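You operate a simulated robot arm through the tools that you are given. There is no shell and no other tool.

You run a simulated two-armed robot. Do the job below in one go: nothing can be reset, and whatever is moved stays where it is left.

## Task
Switch the outlets off, park the grey and green plugs, shut the tray.
Fine: the lever on the outlet tray goes off first; each plug on the rest of its colour; the other plugs, dimmer and cord switch stay.

It is judged by the outcome, as a careful person would: the job done as asked, and still so three seconds after it is handed in. It fails if anything else is knocked over, pushed out of place, dropped, spilled or broken.

## Robot
Two 7-joint arms with fingered hands on one trunk that stands fixed in place. Base frame: the origin is at the foot of the trunk, x ahead of it, y to its left, z up. Lengths are in mm, angles in degrees, forces in N, time in s.
The left shoulder is at [30, 119, 869], the right one opposite. With the tool pointing down near the work surface each hand reaches from about 340 to 760 mm from the base axis, measured 20 degrees to its own side. Payload 3.8 kg a hand.
Tool frame (each hand has its own): the origin (TCP) lies between the finger pads and is the grasp point; the fingertips stand 25 mm ahead of it; z points along the fingers, y is the line along which they close. The gripper opens to 88 mm; its body begins 29 mm behind the TCP. The gripper is a hand of 4 fingers: y runs from the thumb to the fingers, the wrist lies at [-13, -106, -174] in the tool frame, and closing takes about 1.5 s.
Orientation is told as [roll, pitch, yaw] about the base's x, y, z axes, in that order, counted from this pose: with the fingers straight down and the wrist toward the robot, the tool's x, y and z point along [0, 1, 0], [1, 0, 0] and [0, 0, -1] of the base frame.

## Interface
- The arms move only by the tool arm_command. It takes "left_targets", "right_targets" or both (then of equal length, played together; a hand with none holds still); each is a list of rows, each a list of 7 numbers: the finger opening in mm, from 0 to 88, then the shift along the base's x, y, z in units of 300 mm (1.0 is 300 mm), then the turn, a rotation vector about the base's x, y, z in units of 120 degrees (1.0 is 120 degrees). In form: [[gripper, x, y, z, rx, ry, rz], ...]. A call has 1 to 20 rows; each row is the pose to reach, as a shift and turn from the pose commanded when the call began. A call with a number of a shift or a turn outside -1 to 1 is refused whole. A row lasts 0.2 s, in which the tool goes at most 50 mm and 8.6 degrees; a call with a longer step from one row to the next is refused whole, and so is a gripper value outside its range. A pose out of reach is approached as far as the arm can. The call stops where the force on the tool passes 50 N (or 10 N more than at its start, if that is more) or the arm is blocked; 0.2 s more then pass. Each finger travels about 153 mm/s and halts on what it meets, pressing with about 25 N; the grip force reading is that of the motor and also rises with nothing between the fingers. The clock runs only during rows and for 0.2 s after the last one: add rows that repeat a pose to give the fingers time. It gives the time, the measured TCP pose, the force on the tool (base axes), the opening and the grip force at its end, in the units of the frame above (readings bear some noise), with the torque about the TCP (base axes, N m) and any sound that the robot's microphone picked up.
- Cameras (640 x 400 px; columns grow to the right, rows downward): "scene" is now at [56.3, 19.4, 1418.4]; the picture's right is [0.23, -0.97, 0.00], its down [-0.71, -0.17, -0.69] and it looks along [0.67, 0.16, -0.73] (base axes); focal length 323 px, centre (320, 200). "left" rides on the left gripper at [-64, -83, -98] in its tool frame; the picture's right is [-0.62, -0.37, 0.69], its down [0.71, -0.63, 0.30] and it looks along [0.32, 0.68, 0.65] (tool axes); focal length 265 px, centre (320, 200). "right" rides on the right gripper at [64, -83, -98] in its tool frame; the picture's right is [-0.62, 0.37, -0.69], its down [-0.71, -0.63, 0.30] and it looks along [-0.33, 0.68, 0.65] (tool axes); focal length 265 px, centre (320, 200). There is no depth. A picture from a camera that has moved, and an enlarged one, comes with that camera's place and axes in the base frame and with its lens.
- camera(camera): a new picture of that camera. It takes no simulated time.
- slide_trunk(by): moves the trunk up (or, below 0, down) by that many mm; the arms and the scene camera ride with it, the base frame stays. It gives what a move gives, with no picture.
- hand_shape(shape, hand): the hand has 4 fingers and takes this shape, open, in about a second: jaw (thumb against the fingers, like two jaws); tri (thumb and two fingers); tip (a fingertip pinch); poke (one finger out to press); point (the index stretched); flat (the hand flat); cup (the hand cupped); fist (a fist). The gripper value then closes the fingers along that shape, each until it touches; the sizes above hold for jaw. It gives what a move gives, with no picture.
- head_to(pan, tilt): turns the head with the scene camera to pan (to the left, within 120 degrees either way) and tilt (down, from -29 to 69), counted from straight ahead of the robot. It gives what a move gives.
- close_up(camera, box): a new picture of the part [left, top, right, bottom] of that camera's present view, enlarged. It takes no simulated time.
- close_job(): hands the job in; it is judged then, once.

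Nothing tells you positions but the pictures and the camera data. Unless the task says otherwise, let go and move clear before handing in.

The tools are called after "Request:" as name(argument=value, ...) on one line, values as JSON. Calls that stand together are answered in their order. arm_command: Moves the arms, as the interface text tells. Its arguments: {"type":"object","properties":{"left_targets":{"type":"array","items":{"type":"array","items":{"type":"number"}}},"right_targets":{"type":"array","items":{"type":"array","items":{"type":"number"}}}},"required":[]} The other tools are called the same way: slide_trunk (by) moves the trunk up or down; hand_shape (shape, hand) gives the hand a shape; head_to (pan, tilt) turns the head that bears the scene camera; camera (camera) takes a picture; close_up (camera, box) takes an enlarged picture of a part of a camera's view; close_job () hands the job in.

At the start:

```text
t: 0.0
left_ee_pos: [396.5, 231.7, 1001.6]
left_ee_rot: [0.1, -0.1, -0.1]
left_wrist_force: [0.2, 0.2, 0.6]
left_moment: [0.0, 0.02, -0.02]
left_width: 87.7
left_grasp_force: 0.1
left_shape: jaw
right_ee_pos: [480.0, -85.4, 995.7]
right_ee_rot: [0.1, 0.0, 0.2]
right_wrist_force: [1.1, -0.5, 0.2]
right_moment: [-0.02, -0.02, 0.03]
right_width: 87.7
right_grasp_force: 0.1
right_shape: jaw
trunk travel left (down, up): [-25.0, 565.0]
head pan, tilt (commanded): [13.2, 46.7]
```

scene: 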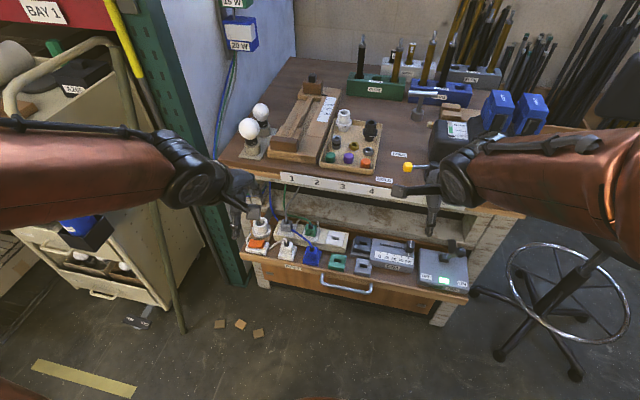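
right: 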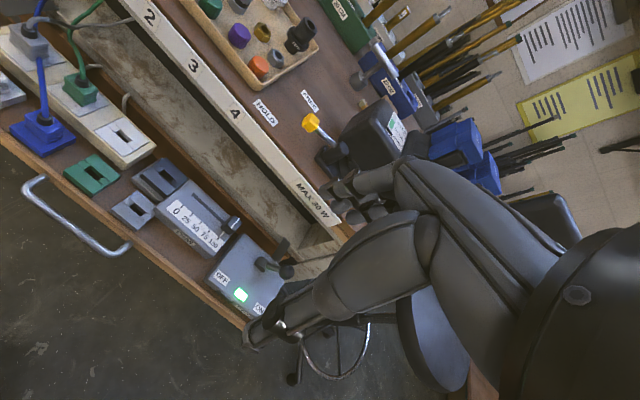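
left: 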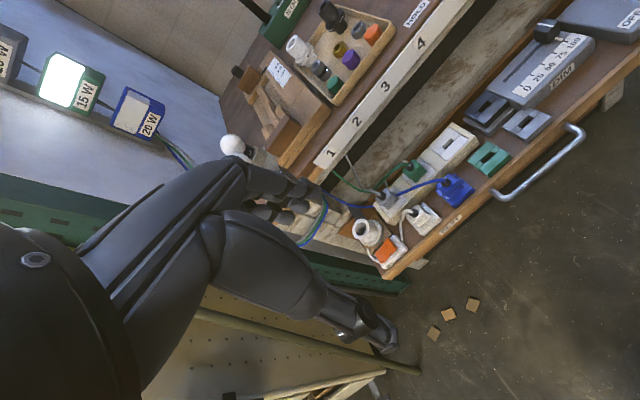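

I see a bench with a pulled-out tray under it that carries an outlet strip, plugs with cords, coloured rests, a dimmer slider and a lever box (ON/OFF, green light). I'll look closer before moving anything.

Request:
close_up(camera="scene", box=[230, 190, 390, 290])

Request:
close_up(camera="scene", box=[340, 210, 500, 310])

Request:
close_up(camera="right", box=[0, 0, 320, 200])

Request:
close_up(camera="right", box=[80, 140, 340, 320])

Request:
close_up(camera="left", box=[320, 90, 640, 290])

```text
4.00 times, centred on (310, 240) of scene
camera zoom: at [56.3, 19.4, 1418.4], right [0.23, -0.97, 0.0], down [-0.71, -0.17, -0.69], along [0.67, 0.16, -0.73], focal length 1290 px, centre (360, 40)
```

zoom: 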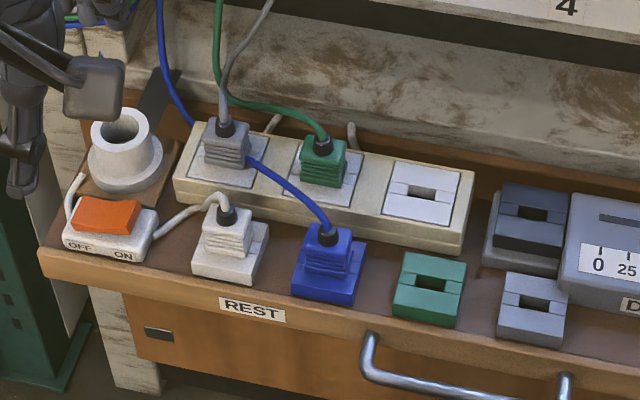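

```text
4.00 times, centred on (420, 260) of scene
camera zoom: at [56.3, 19.4, 1418.4], right [0.23, -0.97, 0.0], down [-0.71, -0.17, -0.69], along [0.67, 0.16, -0.73], focal length 1290 px, centre (-80, -40)
```

zoom: 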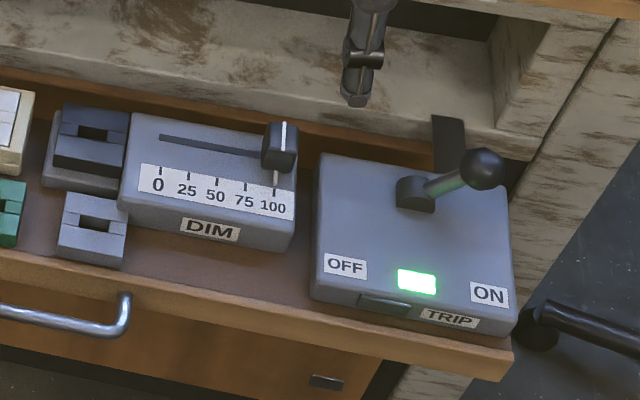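

```text
2.00 times, centred on (160, 100) of right
camera zoom: at [397.8, -23.1, 1095.7], right [0.37, -0.62, 0.69], down [-0.63, -0.71, -0.3], along [0.68, -0.32, -0.66], focal length 531 px, centre (640, 400)
```

zoom: 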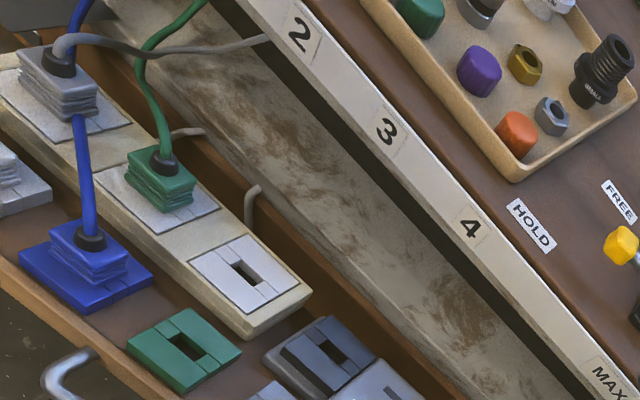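

```text
2.22 times, centred on (210, 230) of right
camera zoom: at [397.8, -23.1, 1095.7], right [0.37, -0.62, 0.69], down [-0.63, -0.71, -0.3], along [0.68, -0.32, -0.66], focal length 590 px, centre (564, 133)
```

zoom: 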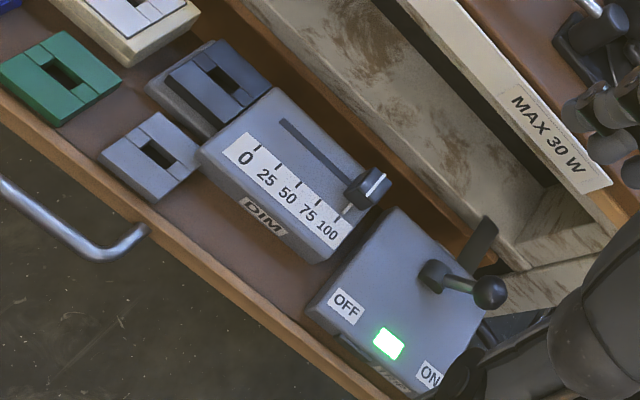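

```text
2.00 times, centred on (480, 190) of left
camera zoom: at [312.9, 167.2, 1099.8], right [-0.37, -0.62, -0.69], down [-0.63, 0.71, -0.3], along [0.68, 0.32, -0.65], focal length 531 px, centre (0, 220)
```

zoom: 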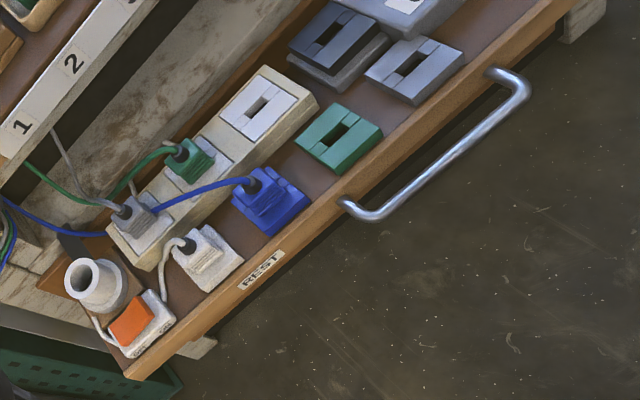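

The tray top sits near z≈600 with its front edge at x≈540, and the bench front edge is at x≈741. The lever knob is near [629,-239,683] and leans toward ON. I want to see the hand's shape and the cords around the grey plug before I move.

Request:
close_up(camera="scene", box=[380, 120, 620, 270])

Request:
close_up(camera="left", box=[320, 150, 480, 250])

Request:
close_up(camera="scene", box=[240, 175, 340, 250])

Request:
close_up(camera="right", box=[220, 150, 460, 350])

```text
2.67 times, centred on (500, 195) of scene
camera zoom: at [56.3, 19.4, 1418.4], right [0.23, -0.97, 0.0], down [-0.71, -0.17, -0.69], along [0.67, 0.16, -0.73], focal length 860 px, centre (-160, 213)
```

zoom: 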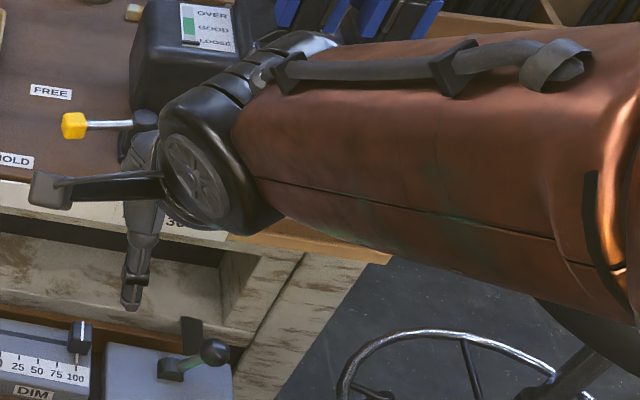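

```text
4.00 times, centred on (400, 200) of left
camera zoom: at [312.9, 167.2, 1099.8], right [-0.37, -0.62, -0.69], down [-0.63, 0.71, -0.3], along [0.68, 0.32, -0.65], focal length 1062 px, centre (0, 200)
```

zoom: 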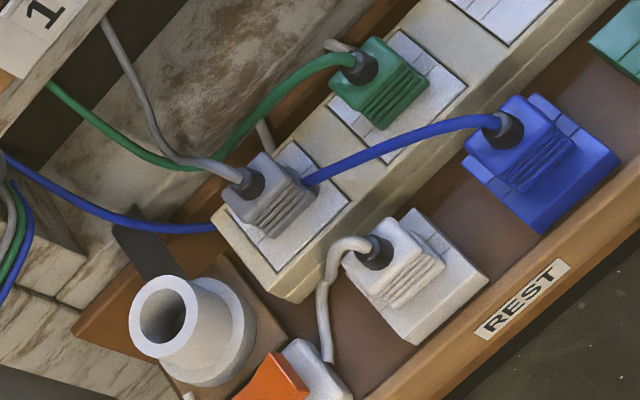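

```text
5.33 times, centred on (290, 212) of scene
camera zoom: at [56.3, 19.4, 1418.4], right [0.23, -0.97, 0.0], down [-0.71, -0.17, -0.69], along [0.67, 0.16, -0.73], focal length 1720 px, centre (480, 133)
```

zoom: 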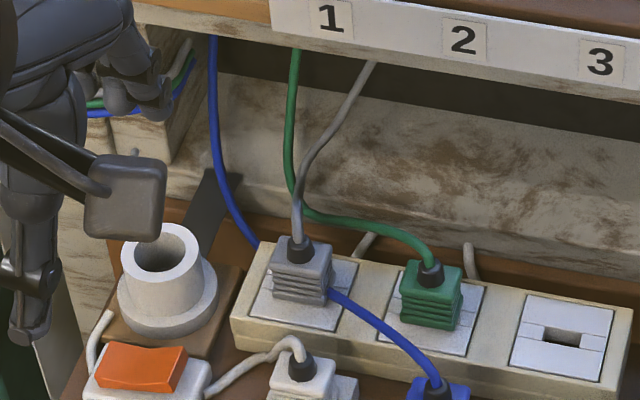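

```text
2.00 times, centred on (340, 250) of right
camera zoom: at [397.8, -23.1, 1095.7], right [0.37, -0.62, 0.69], down [-0.63, -0.71, -0.3], along [0.68, -0.32, -0.66], focal length 531 px, centre (280, 100)
```

zoom: 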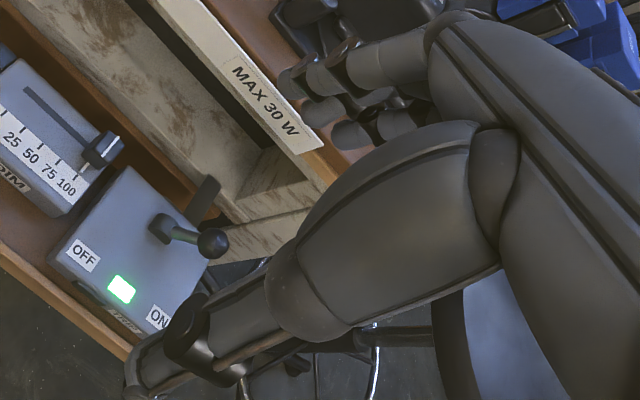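

The blue cord passes behind the grey plug, and the lever leans toward ON. I'll close the right hand and bring it to the right of the knob, staying high, then look again.

Request:
arm_command(right_targets=[[0, 0.06, -0.1, 0, 0, 0, 0], [0, 0.12, -0.2, 0, 0, 0, 0], [0, 0.18, -0.32, -0.02, 0, 0, 0], [0, 0.25, -0.44, -0.06, 0, 0, 0], [0, 0.32, -0.55, -0.12, 0, 0, 0], [0, 0.39, -0.65, -0.2, 0, 0, 0], [0, 0.44, -0.72, -0.32, 0, 0, 0], [0, 0.48, -0.76, -0.45, 0, 0, 0], [0, 0.497, -0.78, -0.58, 0, 0, 0], [0, 0.497, -0.78, -0.7, 0, 0, 0], [0, 0.497, -0.78, -0.7, 0, 0, 0]])

Request:
camera(camera="scene")

Request:
camera(camera="right")

```text
t: 2.4
left_ee_pos: [395.2, 231.4, 1001.7]
left_ee_rot: [0.0, 0.0, 0.0]
left_wrist_force: [-0.5, -0.5, 0.4]
left_moment: [-0.01, -0.01, -0.04]
left_width: 87.6
left_grasp_force: 0.0
left_shape: jaw
right_ee_pos: [627.9, -320.0, 788.6]
right_ee_rot: [0.1, 0.1, 0.1]
right_wrist_force: [-0.5, 0.6, -0.4]
right_moment: [0.01, -0.02, 0.02]
right_width: 0.0
right_grasp_force: 25.0
right_shape: jaw
trunk travel left (down, up): [-25.0, 565.0]
head pan, tilt (commanded): [13.2, 46.7]
```

```text
taken
camera scene: at [56.2, 19.4, 1418.4], right [0.23, -0.97, 0.0], down [-0.71, -0.17, -0.69], along [0.67, 0.16, -0.73], focal length 323 px, centre (320, 200)
```

scene: 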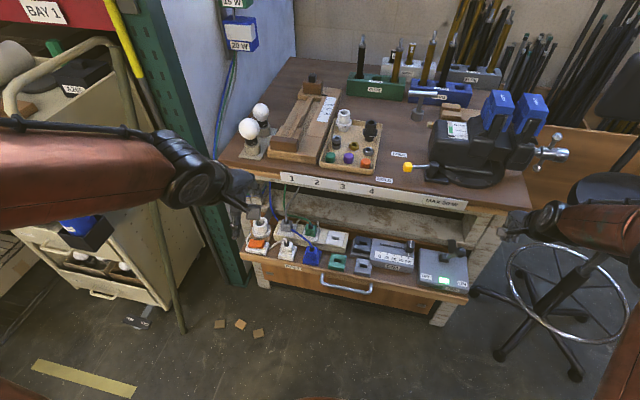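

```text
taken
camera right: at [545.9, -256.6, 886.6], right [0.37, -0.62, 0.69], down [-0.63, -0.71, -0.3], along [0.68, -0.32, -0.65], focal length 265 px, centre (320, 200)
```

right: 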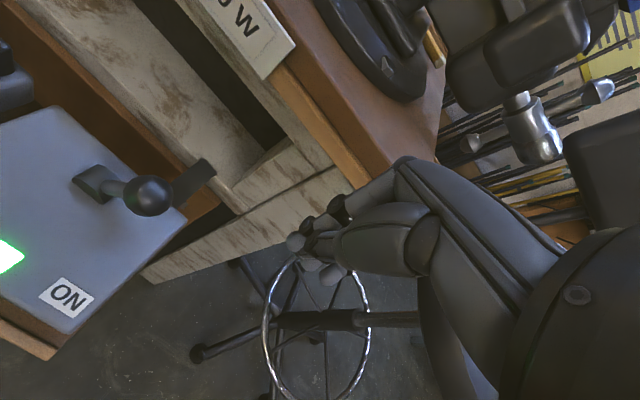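

The knob is confirmed at about [630,-240,683], and the closed hand is to its right and above it. Next I lower beside the knob and check.

Request:
arm_command(right_targets=[[0, 0, 0, -0.12, 0, 0, 0], [0, 0, 0, -0.24, 0, 0, 0], [0, 0, 0, -0.34, 0, 0, 0], [0, 0, 0, -0.34, 0, 0, 0]])

Request:
camera(camera="right")

Request:
close_up(camera="scene", box=[380, 190, 580, 310])

```text
t: 3.4
left_ee_pos: [395.2, 232.1, 1000.4]
left_ee_rot: [0.0, 0.0, 0.0]
left_wrist_force: [-1.1, -0.9, -0.1]
left_moment: [0.01, -0.03, 0.0]
left_width: 87.5
left_grasp_force: 0.1
left_shape: jaw
right_ee_pos: [629.0, -320.7, 685.4]
right_ee_rot: [0.1, 0.2, 0.1]
right_wrist_force: [-0.2, -0.9, -0.6]
right_moment: [0.02, 0.03, 0.01]
right_width: 0.0
right_grasp_force: 24.3
right_shape: jaw
trunk travel left (down, up): [-25.0, 565.0]
head pan, tilt (commanded): [13.2, 46.7]
```

```text
taken
camera right: at [547.0, -257.4, 783.6], right [0.37, -0.62, 0.69], down [-0.63, -0.71, -0.3], along [0.68, -0.32, -0.65], focal length 265 px, centre (320, 200)
```

right: 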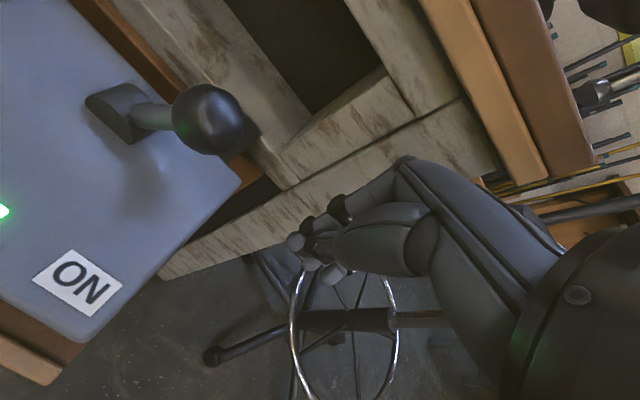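

```text
3.20 times, centred on (480, 250) of scene
camera zoom: at [56.3, 19.4, 1418.4], right [0.23, -0.97, 0.0], down [-0.71, -0.17, -0.69], along [0.67, 0.16, -0.73], focal length 1032 px, centre (-192, 40)
```

zoom: 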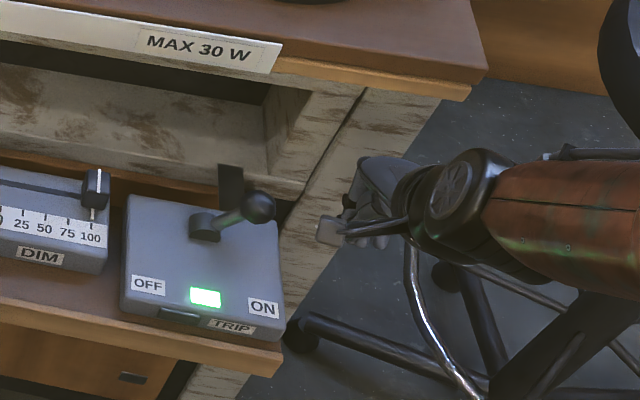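

The hand is level with the knob. I'll push it left toward OFF in small steps.

Request:
arm_command(right_targets=[[0, 0, 0.05, 0, 0, 0, 0], [0, 0, 0.1, 0, 0, 0, 0], [0, 0, 0.14, 0, 0, 0, 0], [0, 0, 0.18, 0, 0, 0, 0], [0, 0, 0.22, 0, 0, 0, 0], [0, 0, 0.26, 0, 0, 0, 0], [0, 0, 0.3, 0, 0, 0, 0], [0, 0, 0.34, 0, 0, 0, 0], [0, 0, 0.37, 0, 0, 0, 0], [0, 0, 0.4, 0, 0, 0, 0]])

Request:
camera(camera="right")

Request:
close_up(camera="scene", box=[380, 190, 580, 310])

```text
t: 5.6
left_ee_pos: [397.3, 230.0, 1000.7]
left_ee_rot: [0.0, 0.1, -0.1]
left_wrist_force: [-0.1, -0.6, 0.4]
left_moment: [-0.02, 0.04, -0.02]
left_width: 87.7
left_grasp_force: 0.0
left_shape: jaw
right_ee_pos: [630.2, -205.1, 685.1]
right_ee_rot: [-0.1, -0.2, -0.1]
right_wrist_force: [7.1, -15.1, 4.9]
right_moment: [-0.29, -0.15, -0.1]
right_width: 0.0
right_grasp_force: 25.1
right_shape: jaw
trunk travel left (down, up): [-25.0, 565.0]
head pan, tilt (commanded): [13.2, 46.7]
```

```text
taken
camera right: at [547.9, -141.1, 783.9], right [0.36, -0.62, 0.69], down [-0.63, -0.71, -0.31], along [0.68, -0.33, -0.65], focal length 265 px, centre (320, 200)
```

right: 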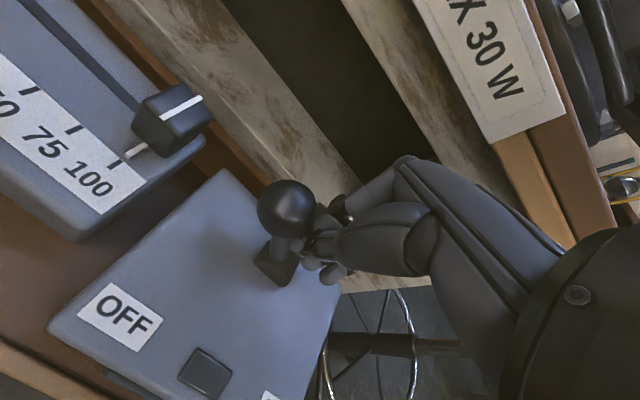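

```text
3.20 times, centred on (480, 250) of scene
camera zoom: at [56.7, 17.6, 1418.5], right [0.23, -0.97, 0.0], down [-0.71, -0.16, -0.69], along [0.67, 0.16, -0.73], focal length 1032 px, centre (-192, 40)
```

zoom: 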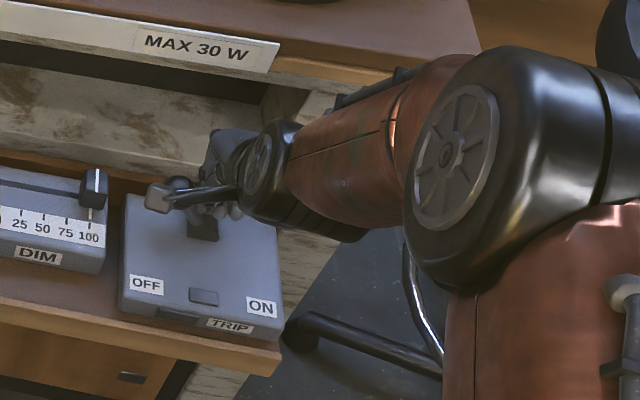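

The light has gone out and the lever is past centre. I'll keep pushing gently so it seats at the OFF end.

Request:
arm_command(right_targets=[[0, 0, 0.02, 0, 0, 0, 0], [0, 0, 0.04, 0, 0, 0, 0], [0, 0, 0.06, 0, 0, 0, 0], [0, 0, 0.08, 0, 0, 0, 0]])

Request:
camera(camera="right")

```text
t: 6.5
left_ee_pos: [395.0, 234.1, 1001.5]
left_ee_rot: [0.0, 0.1, 0.3]
left_wrist_force: [0.0, 0.4, -0.1]
left_moment: [-0.01, 0.0, -0.03]
left_width: 87.6
left_grasp_force: 0.0
left_shape: jaw
right_ee_pos: [634.1, -195.3, 686.1]
right_ee_rot: [-0.9, -0.6, -0.8]
right_wrist_force: [9.3, -16.2, -2.9]
right_moment: [-0.1, -0.08, -0.09]
right_width: 0.1
right_grasp_force: 25.0
right_shape: jaw
trunk travel left (down, up): [-25.0, 565.0]
head pan, tilt (commanded): [13.2, 46.7]
stopped in row 4 (right hand): the force on the tool passed its limit at 52 N (the readings are from after the stop); the commanded pose is now the measured one
```

```text
taken
camera right: at [551.2, -128.0, 783.8], right [0.35, -0.61, 0.71], down [-0.64, -0.71, -0.3], along [0.69, -0.34, -0.64], focal length 265 px, centre (320, 200)
```

right: 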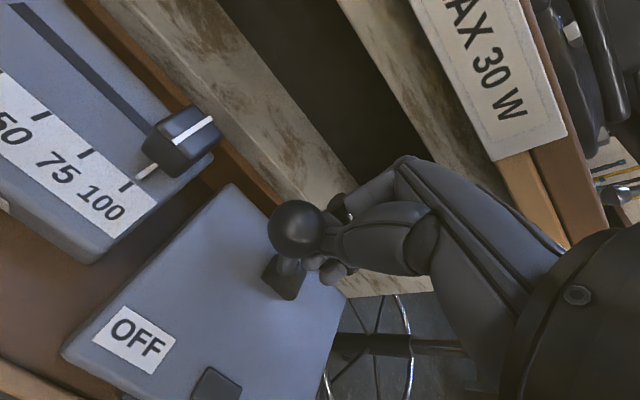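

The lever hit its end stop on the OFF side with the light out. I'll back off to the right, rise, and check that it stays.

Request:
arm_command(right_targets=[[0, 0, -0.08, 0, 0, 0, 0], [0, 0, -0.2, 0, 0, 0, 0], [0, 0, -0.34, 0, 0, 0, 0], [0, 0, -0.46, 0.04, 0, 0, 0], [0, -0.04, -0.5, 0.18, 0, 0, 0], [0, -0.1, -0.54, 0.32, 0, 0, 0], [0, -0.2, -0.56, 0.42, 0, 0, 0], [0, -0.3, -0.56, 0.52, 0, 0, 0], [0, -0.4, -0.56, 0.6, 0, 0, 0]])

Request:
close_up(camera="scene", box=[360, 200, 500, 300])

Request:
camera(camera="scene")

```text
t: 8.5
left_ee_pos: [394.9, 233.4, 1001.6]
left_ee_rot: [0.1, 0.0, 0.2]
left_wrist_force: [0.7, -0.4, 0.1]
left_moment: [0.02, 0.0, 0.0]
left_width: 87.6
left_grasp_force: 0.0
left_shape: jaw
right_ee_pos: [511.3, -358.1, 865.6]
right_ee_rot: [-0.6, -0.4, -0.5]
right_wrist_force: [0.3, 0.1, 1.1]
right_moment: [0.0, -0.02, -0.01]
right_width: 0.0
right_grasp_force: 25.1
right_shape: jaw
trunk travel left (down, up): [-25.0, 565.0]
head pan, tilt (commanded): [13.2, 46.7]
```

```text
4.00 times, centred on (430, 250) of scene
camera zoom: at [55.5, 19.5, 1418.4], right [0.23, -0.97, 0.0], down [-0.71, -0.17, -0.69], along [0.67, 0.16, -0.73], focal length 1290 px, centre (-120, 0)
```

zoom: 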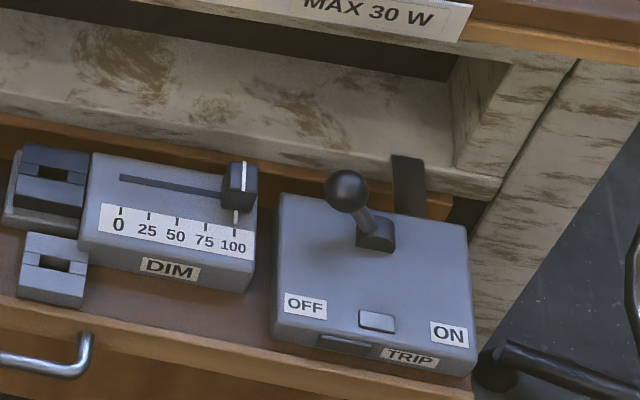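

```text
taken
camera scene: at [55.5, 19.5, 1418.4], right [0.23, -0.97, 0.0], down [-0.71, -0.17, -0.69], along [0.67, 0.16, -0.73], focal length 323 px, centre (320, 200)
```

scene: 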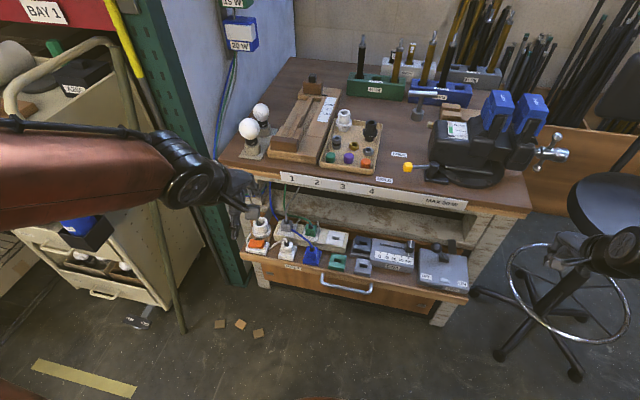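

The lever now rests on the OFF side with the light out. Next I bring the left hand's camera nearer to the plugs to measure them.

Request:
arm_command(left_targets=[[88, 0.07, -0.02, -0.1, 0, 0, 0], [88, 0.14, -0.04, -0.2, 0, 0, 0], [88, 0.21, -0.06, -0.3, 0, 0, 0], [88, 0.28, -0.08, -0.4, 0, 0, 0], [88, 0.35, -0.1, -0.5, 0, 0, 0], [88, 0.35, -0.1, -0.5, 0, 0, 0]])

Request:
camera(camera="left")

Request:
close_up(camera="left", box=[220, 80, 420, 205])

Request:
close_up(camera="scene", box=[230, 190, 390, 290])

```text
t: 9.9
left_ee_pos: [501.5, 202.5, 851.4]
left_ee_rot: [0.1, 0.0, 0.2]
left_wrist_force: [-0.2, 0.0, -0.8]
left_moment: [0.01, 0.03, -0.02]
left_width: 87.9
left_grasp_force: 0.1
left_shape: jaw
right_ee_pos: [511.7, -360.2, 864.9]
right_ee_rot: [-0.5, -0.3, -0.6]
right_wrist_force: [0.1, 0.6, -0.4]
right_moment: [0.0, 0.01, -0.01]
right_width: 0.1
right_grasp_force: 25.5
right_shape: jaw
trunk travel left (down, up): [-25.0, 565.0]
head pan, tilt (commanded): [13.2, 46.7]
```

```text
taken
camera left: at [418.0, 138.3, 949.5], right [-0.37, -0.62, -0.69], down [-0.63, 0.71, -0.3], along [0.68, 0.33, -0.65], focal length 265 px, centre (320, 200)
```

left: 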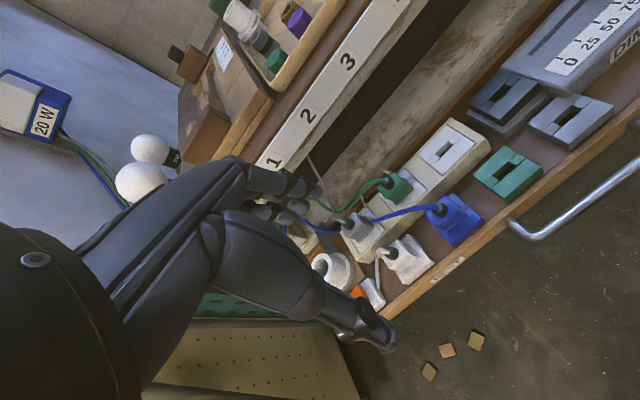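

```text
3.20 times, centred on (320, 142) of left
camera zoom: at [418.0, 138.3, 949.5], right [-0.37, -0.62, -0.69], down [-0.63, 0.71, -0.3], along [0.68, 0.33, -0.65], focal length 849 px, centre (320, 384)
```

zoom: 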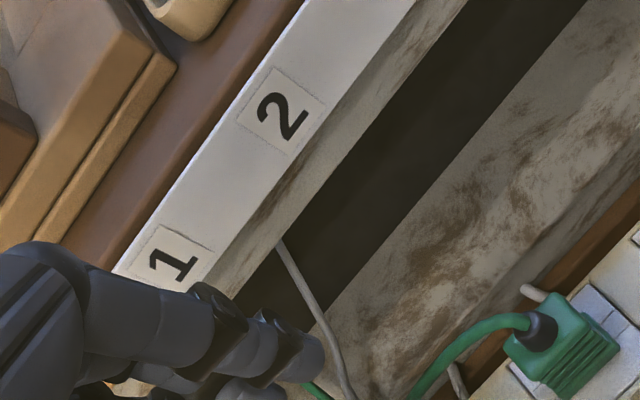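

```text
4.00 times, centred on (310, 240) of scene
camera zoom: at [56.0, 19.1, 1418.4], right [0.23, -0.97, 0.0], down [-0.71, -0.17, -0.69], along [0.67, 0.16, -0.73], focal length 1290 px, centre (360, 40)
```

zoom: 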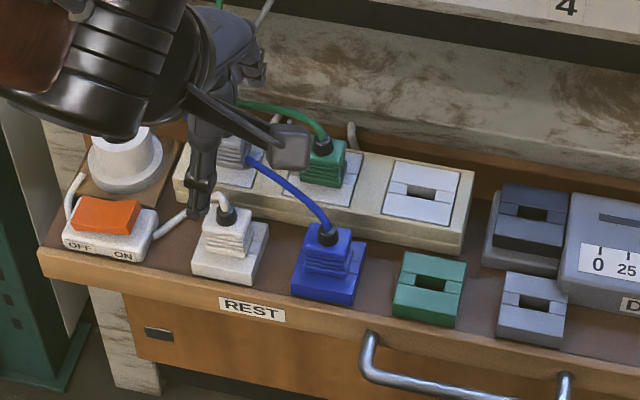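

Request:
close_up(camera="left", box=[300, 140, 480, 310])

Request:
close_up(camera="left", box=[400, 60, 640, 250])

Request:
close_up(camera="left", box=[190, 140, 410, 360])

```text
2.35 times, centred on (390, 225) of left
camera zoom: at [418.0, 138.3, 949.5], right [-0.37, -0.62, -0.69], down [-0.63, 0.71, -0.3], along [0.68, 0.33, -0.65], focal length 624 px, centre (155, 141)
```

zoom: 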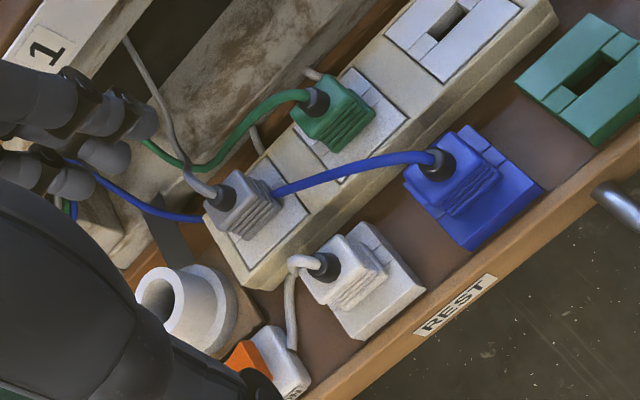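

```text
2.11 times, centred on (520, 155) of left
camera zoom: at [418.0, 138.3, 949.5], right [-0.37, -0.62, -0.69], down [-0.63, 0.71, -0.3], along [0.68, 0.33, -0.65], focal length 559 px, centre (-101, 295)
```

zoom: 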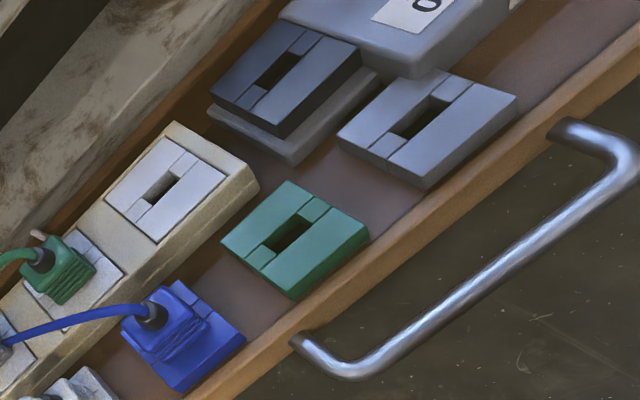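

```text
1.82 times, centred on (300, 250) of left
camera zoom: at [418.0, 138.3, 949.5], right [-0.37, -0.62, -0.69], down [-0.63, 0.71, -0.3], along [0.68, 0.33, -0.65], focal length 483 px, centre (356, 109)
```

zoom: 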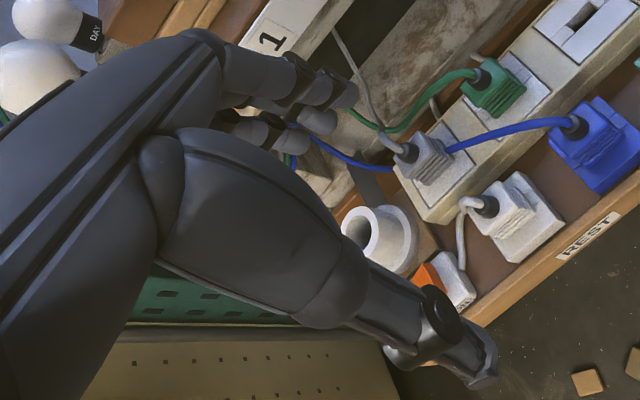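

The lever is off. The outlets are at about x=633, y=258 (grey), 182 (green) and 106 (empty), with plate tops near z≈634. The green rest is around [561,87,629] and the grey rest around [559,14,630]. I want finer zooms to pin down the slots and the dimmer box edges.

Request:
close_up(camera="scene", box=[320, 225, 400, 275])

Request:
close_up(camera="scene", box=[290, 210, 370, 260])

Request:
arm_command(left_targets=[[88, -0.05, -0.12, -0.1, 0, 0, 0], [88, -0.1, -0.24, -0.2, 0, 0, 0], [88, -0.1, -0.3, -0.24, 0, 0, 0], [88, -0.1, -0.3, -0.24, 0, 0, 0]])

Request:
close_up(camera="left", box=[300, 60, 540, 210])

Request:
camera(camera="left")

```text
8.00 times, centred on (360, 250) of scene
camera zoom: at [56.0, 19.1, 1418.4], right [0.23, -0.97, 0.0], down [-0.71, -0.17, -0.69], along [0.67, 0.16, -0.73], focal length 2581 px, centre (0, -200)
```

zoom: 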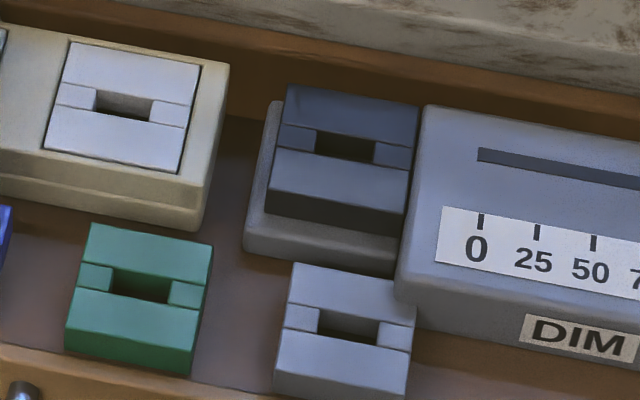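

```text
8.00 times, centred on (330, 235) of scene
camera zoom: at [56.0, 19.1, 1418.4], right [0.23, -0.97, 0.0], down [-0.71, -0.17, -0.69], along [0.67, 0.16, -0.73], focal length 2581 px, centre (240, -80)
```

zoom: 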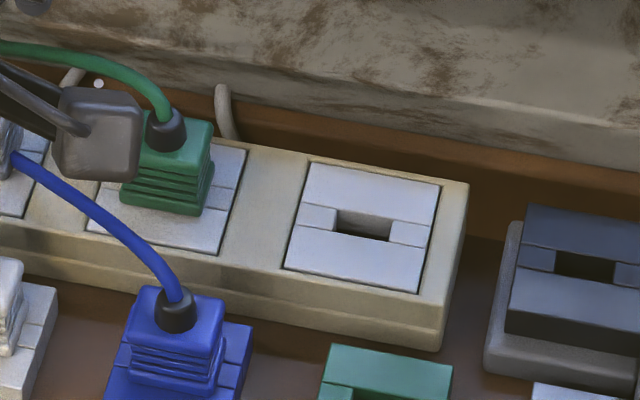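

```text
t: 10.9
left_ee_pos: [469.8, 112.0, 779.6]
left_ee_rot: [0.0, 0.0, 0.2]
left_wrist_force: [-0.1, -0.1, 0.5]
left_moment: [-0.01, -0.01, -0.01]
left_width: 87.7
left_grasp_force: 0.1
left_shape: jaw
right_ee_pos: [511.0, -359.9, 866.2]
right_ee_rot: [-0.6, -0.3, -0.6]
right_wrist_force: [-0.8, -0.1, 0.2]
right_moment: [0.01, -0.05, 0.01]
right_width: 0.0
right_grasp_force: 24.8
right_shape: jaw
trunk travel left (down, up): [-25.0, 565.0]
head pan, tilt (commanded): [13.2, 46.7]
```

```text
2.67 times, centred on (420, 135) of left
camera zoom: at [386.7, 48.1, 877.9], right [-0.37, -0.62, -0.69], down [-0.63, 0.71, -0.3], along [0.68, 0.33, -0.65], focal length 708 px, centre (53, 373)
```

zoom: 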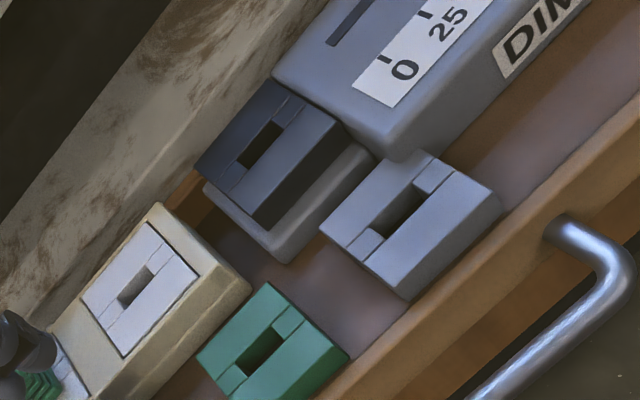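

```text
taken
camera left: at [386.7, 48.1, 877.9], right [-0.37, -0.62, -0.69], down [-0.63, 0.71, -0.3], along [0.68, 0.33, -0.65], focal length 265 px, centre (320, 200)
```

left: 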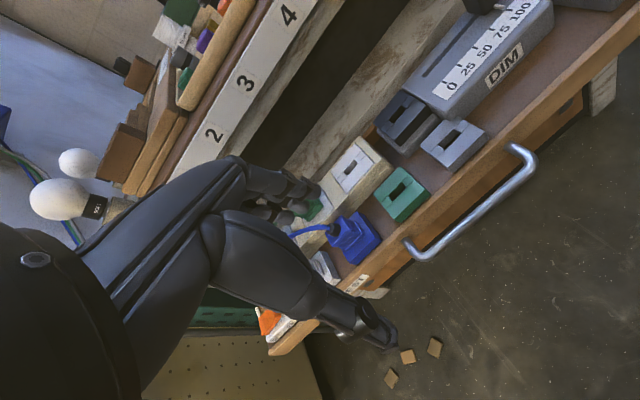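

I need a better baseline to fix the rest height, so I'll move the left hand camera lower and closer to the rests while staying in front of the tray.

Request:
arm_command(left_targets=[[88, 0.0, -0.05, -0.1, 0, 0, 0], [88, 0.01, -0.1, -0.2, 0, 0, 0], [88, 0.02, -0.14, -0.28, 0, 0, 0], [88, 0.02, -0.14, -0.28, 0, 0, 0]])

Request:
camera(camera="left")

Request:
close_up(camera="left", box=[280, 60, 520, 210])

Request:
close_up(camera="scene", box=[230, 190, 390, 290])

```text
t: 11.9
left_ee_pos: [477.8, 69.8, 695.2]
left_ee_rot: [0.0, 0.0, 0.0]
left_wrist_force: [0.2, 0.8, -0.1]
left_moment: [-0.01, 0.0, -0.01]
left_width: 87.7
left_grasp_force: 0.0
left_shape: jaw
right_ee_pos: [512.0, -358.2, 864.6]
right_ee_rot: [-0.6, -0.3, -0.7]
right_wrist_force: [-0.2, 0.1, -0.2]
right_moment: [-0.03, 0.0, -0.02]
right_width: 0.0
right_grasp_force: 25.2
right_shape: jaw
trunk travel left (down, up): [-25.0, 565.0]
head pan, tilt (commanded): [13.2, 46.7]
```

```text
taken
camera left: at [393.6, 6.3, 794.3], right [-0.37, -0.62, -0.69], down [-0.63, 0.71, -0.3], along [0.68, 0.33, -0.65], focal length 265 px, centre (320, 200)
```

left: 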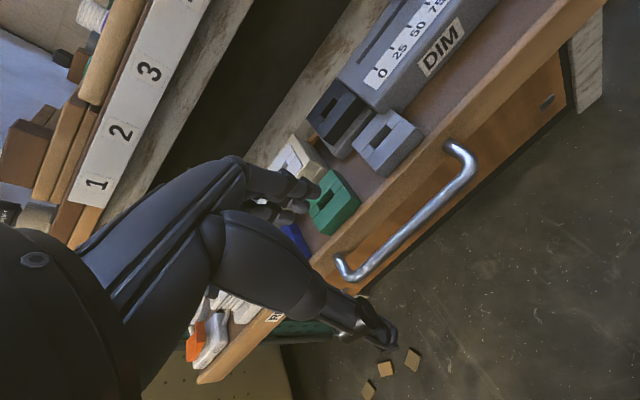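

```text
2.67 times, centred on (400, 135) of left
camera zoom: at [393.6, 6.3, 794.3], right [-0.37, -0.62, -0.69], down [-0.63, 0.71, -0.3], along [0.68, 0.33, -0.65], focal length 708 px, centre (107, 373)
```

zoom: 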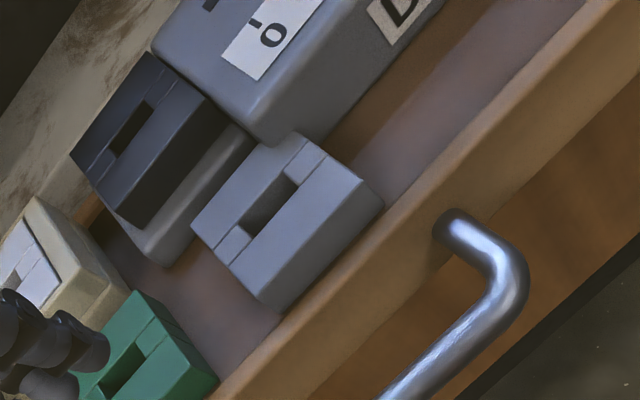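

```text
4.00 times, centred on (310, 240) of scene
camera zoom: at [56.4, 19.3, 1418.4], right [0.23, -0.97, 0.0], down [-0.71, -0.17, -0.69], along [0.67, 0.16, -0.73], focal length 1290 px, centre (360, 40)
```

zoom: 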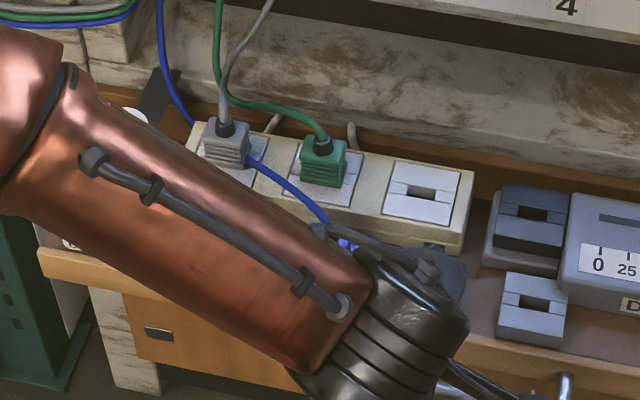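

Estimates now agree. The rests are at x≈562, z≈625, with green at y≈86 and grey at y≈11. The outlets are at x≈632.5, z≈634, with the grey plug at y≈258.5. Next I raise the left hand and bring it above the grey plug, partly closed.

Request:
arm_command(left_targets=[[80, 0, 0, 0.12, 0, 0, 0], [70, 0, 0.02, 0.26, 0, 0, 0], [60, 0.06, 0.1, 0.36, 0, 0, 0], [52, 0.14, 0.22, 0.38, 0, 0, 0], [52, 0.24, 0.34, 0.38, 0, 0, 0], [52, 0.34, 0.45, 0.38, 0, 0, 0], [52, 0.43, 0.54, 0.36, 0, 0, 0], [52, 0.5157, 0.6293, 0.34, 0, 0, 0], [52, 0.5157, 0.6293, 0.3, 0, 0, 0], [52, 0.5157, 0.6293, 0.3, 0, 0, 0]])

Request:
camera(camera="left")

Request:
close_up(camera="scene", box=[230, 150, 390, 290])

```text
t: 14.1
left_ee_pos: [631.1, 260.5, 786.0]
left_ee_rot: [0.0, 0.0, 0.0]
left_wrist_force: [0.3, 0.7, -0.3]
left_moment: [0.01, 0.02, 0.02]
left_width: 52.4
left_grasp_force: 0.1
left_shape: jaw
right_ee_pos: [511.2, -358.7, 866.3]
right_ee_rot: [-0.6, -0.4, -0.6]
right_wrist_force: [0.2, 0.1, -0.8]
right_moment: [0.01, -0.03, -0.04]
right_width: 0.1
right_grasp_force: 25.5
right_shape: jaw
trunk travel left (down, up): [-25.0, 565.0]
head pan, tilt (commanded): [13.2, 46.7]
```

```text
taken
camera left: at [547.8, 195.7, 883.8], right [-0.37, -0.62, -0.69], down [-0.63, 0.71, -0.3], along [0.68, 0.33, -0.65], focal length 265 px, centre (320, 200)
```

left: 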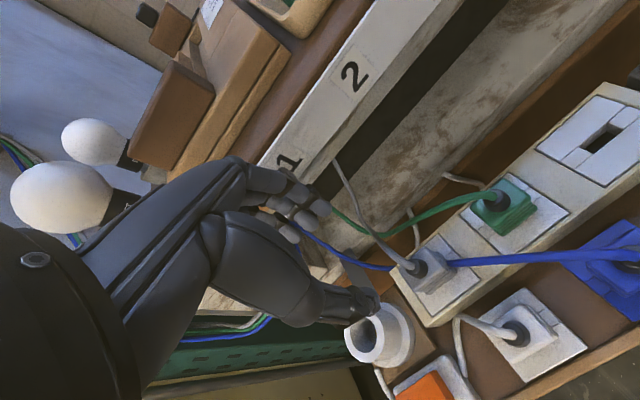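

```text
2.86 times, centred on (310, 220) of scene
camera zoom: at [56.5, 19.4, 1418.4], right [0.23, -0.97, 0.0], down [-0.71, -0.17, -0.69], along [0.67, 0.16, -0.73], focal length 922 px, centre (349, 143)
```

zoom: 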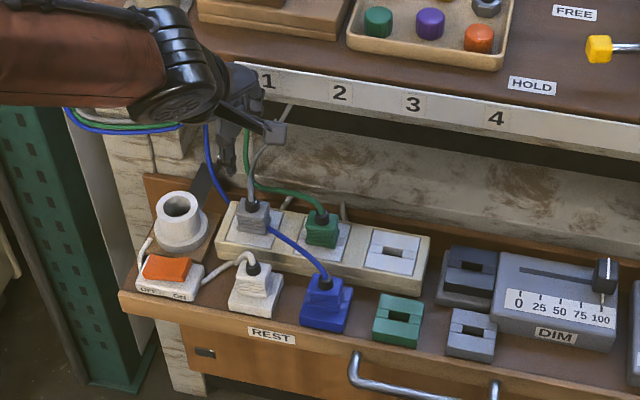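

Request:
close_up(camera="left", box=[360, 190, 520, 290])

Request:
close_up(camera="left", box=[240, 140, 400, 340])

Request:
close_up(camera="scene", box=[270, 205, 350, 255])

```text
4.00 times, centred on (440, 240) of left
camera zoom: at [547.8, 195.7, 883.8], right [-0.37, -0.62, -0.69], down [-0.63, 0.71, -0.3], along [0.68, 0.33, -0.65], focal length 1062 px, centre (-160, 40)
```

zoom: 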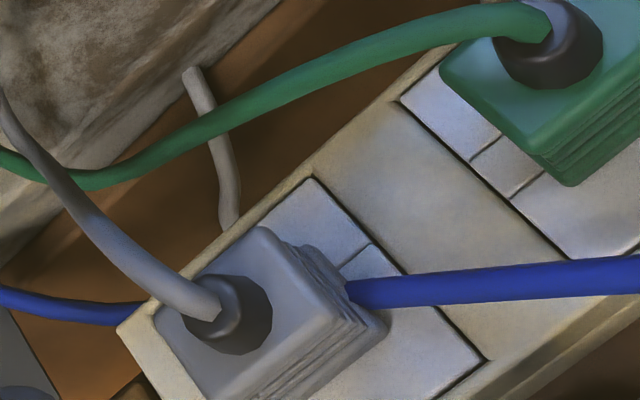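

```text
2.00 times, centred on (320, 240) of left
camera zoom: at [547.8, 195.7, 883.8], right [-0.37, -0.62, -0.69], down [-0.63, 0.71, -0.3], along [0.68, 0.33, -0.65], focal length 531 px, centre (320, 120)
```

zoom: 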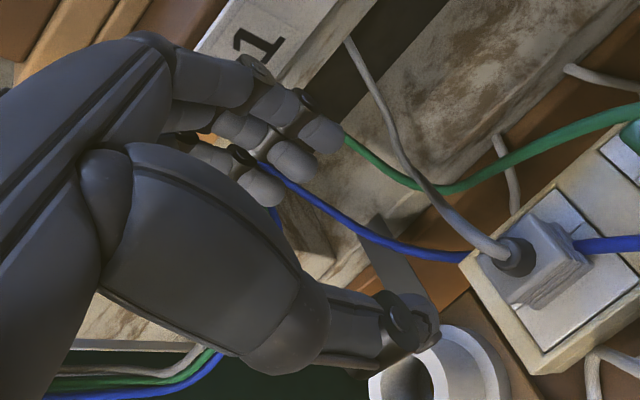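

```text
8.00 times, centred on (310, 230) of scene
camera zoom: at [56.5, 19.4, 1418.4], right [0.23, -0.97, 0.0], down [-0.71, -0.17, -0.69], along [0.67, 0.16, -0.73], focal length 2581 px, centre (400, -40)
```

zoom: 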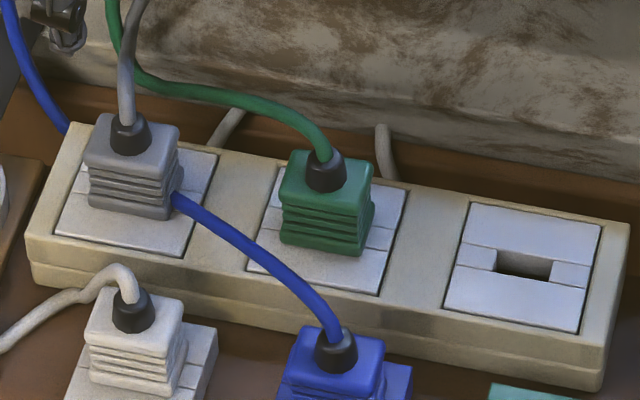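

Grey plug: body centre about [632.7,258.5], top near z≈668, outlet plate at z≈634. I'll lower the open hand around it with the fingers front and back.

Request:
arm_command(left_targets=[[46, 0.003, 0, -0.1, 0, 0, 0], [46, 0.003, 0, -0.2, 0, 0, 0], [46, 0.003, 0, -0.28, 0, 0, 0], [46, 0.003, 0, -0.28, 0, 0, 0]])

Request:
camera(camera="left")

Request:
close_up(camera="scene", box=[240, 185, 340, 255])

```text
t: 15.1
left_ee_pos: [632.7, 260.3, 701.2]
left_ee_rot: [0.0, 0.0, 0.2]
left_wrist_force: [-0.4, -0.4, 0.6]
left_moment: [-0.01, -0.01, -0.02]
left_width: 46.2
left_grasp_force: 0.1
left_shape: jaw
right_ee_pos: [511.4, -358.7, 865.6]
right_ee_rot: [-0.6, -0.4, -0.5]
right_wrist_force: [0.4, 1.1, -0.5]
right_moment: [-0.01, -0.02, 0.02]
right_width: 0.0
right_grasp_force: 24.5
right_shape: jaw
trunk travel left (down, up): [-25.0, 565.0]
head pan, tilt (commanded): [13.2, 46.7]
```

```text
taken
camera left: at [549.3, 195.3, 799.5], right [-0.37, -0.62, -0.69], down [-0.63, 0.71, -0.3], along [0.68, 0.33, -0.65], focal length 265 px, centre (320, 200)
```

left: 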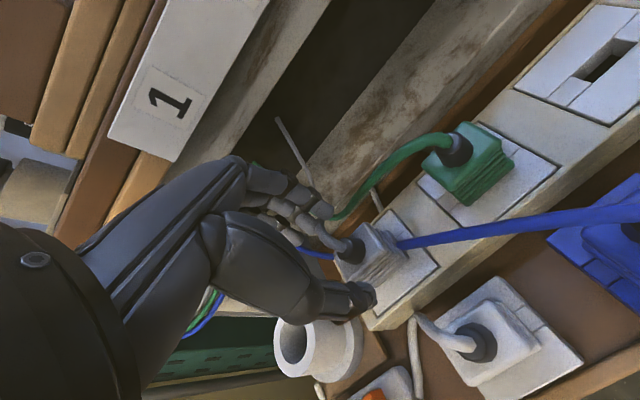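

```text
5.71 times, centred on (290, 220) of scene
camera zoom: at [56.4, 19.2, 1418.4], right [0.23, -0.97, 0.0], down [-0.71, -0.17, -0.69], along [0.67, 0.16, -0.73], focal length 1843 px, centre (491, 86)
```

zoom: 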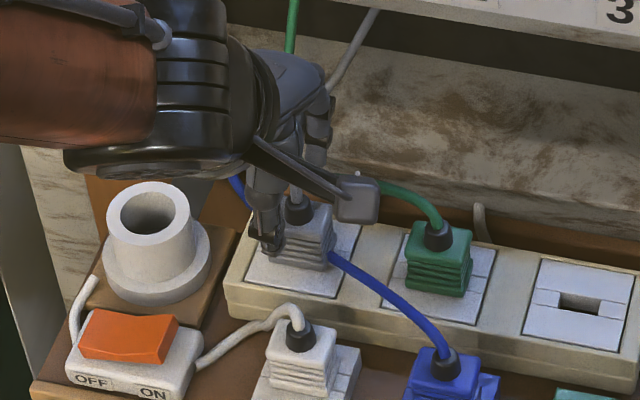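

Request:
close_up(camera="left", box=[230, 160, 430, 330])

Request:
close_up(camera="scene", box=[270, 205, 310, 235])

```text
2.35 times, centred on (330, 245) of left
camera zoom: at [549.3, 195.3, 799.5], right [-0.37, -0.62, -0.69], down [-0.63, 0.71, -0.3], along [0.68, 0.33, -0.65], focal length 624 px, centre (296, 94)
```

zoom: 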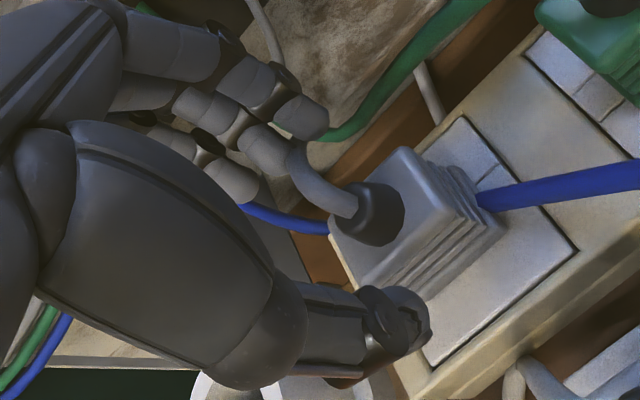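

```text
13.33 times, centred on (290, 220) of scene
camera zoom: at [56.4, 19.2, 1418.4], right [0.23, -0.97, 0.0], down [-0.71, -0.17, -0.69], along [0.67, 0.16, -0.73], focal length 4301 px, centre (720, -67)
```

zoom: 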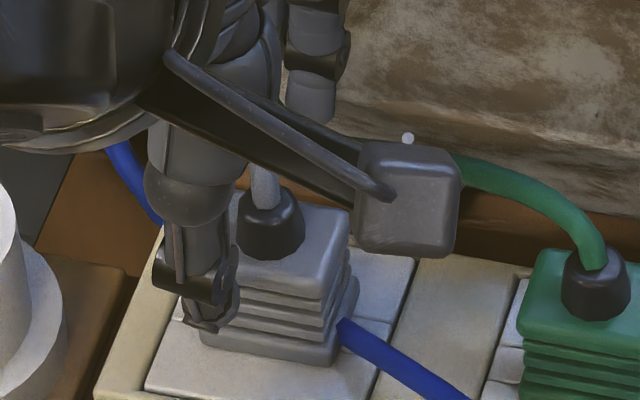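

The thumb and index line up with the plug, with the other two fingers a little to its left. I'll shift 4 mm right and lower to grip height, with tips just above the plate.

Request:
arm_command(left_targets=[[46, 0, -0.0133, -0.02, 0, 0, 0], [46, 0, -0.0133, -0.05, 0, 0, 0], [46, 0, -0.0133, -0.08, 0, 0, 0], [46, 0, -0.0133, -0.1, 0, 0, 0], [46, 0, -0.0133, -0.114, 0, 0, 0], [46, 0, -0.0133, -0.114, 0, 0, 0]])

Request:
close_up(camera="left", box=[230, 160, 430, 330])

Request:
close_up(camera="scene", box=[260, 200, 320, 240])

```text
t: 16.5
left_ee_pos: [632.2, 255.4, 667.4]
left_ee_rot: [0.0, 0.0, 0.1]
left_wrist_force: [0.0, -0.2, 0.1]
left_moment: [0.0, 0.02, 0.0]
left_width: 46.5
left_grasp_force: 0.0
left_shape: jaw
right_ee_pos: [511.3, -359.0, 865.0]
right_ee_rot: [-0.6, -0.4, -0.6]
right_wrist_force: [0.3, 0.6, 0.1]
right_moment: [0.0, -0.04, -0.01]
right_width: 0.2
right_grasp_force: 24.4
right_shape: jaw
trunk travel left (down, up): [-25.0, 565.0]
head pan, tilt (commanded): [13.2, 46.7]
```

```text
2.35 times, centred on (330, 245) of left
camera zoom: at [549.2, 191.0, 765.5], right [-0.37, -0.62, -0.69], down [-0.63, 0.71, -0.3], along [0.68, 0.33, -0.65], focal length 624 px, centre (296, 94)
```

zoom: 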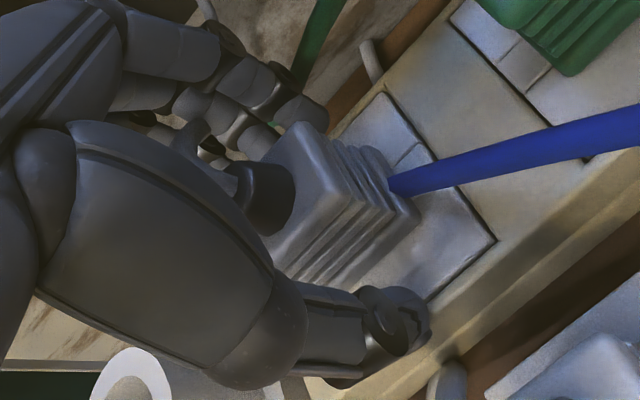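

```text
10.00 times, centred on (290, 220) of scene
camera zoom: at [56.4, 19.3, 1418.4], right [0.23, -0.97, 0.0], down [-0.71, -0.17, -0.69], along [0.67, 0.16, -0.73], focal length 3226 px, centre (620, 0)
```

zoom: 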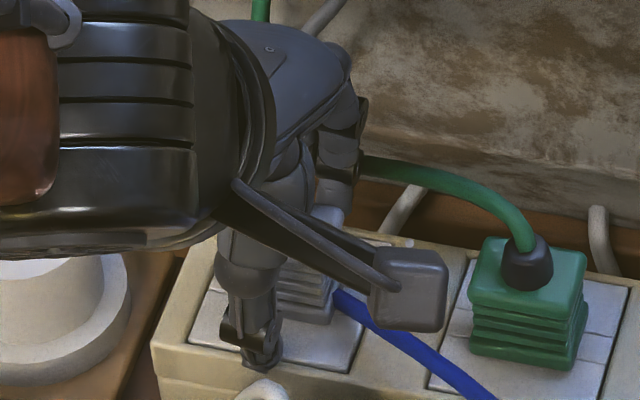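

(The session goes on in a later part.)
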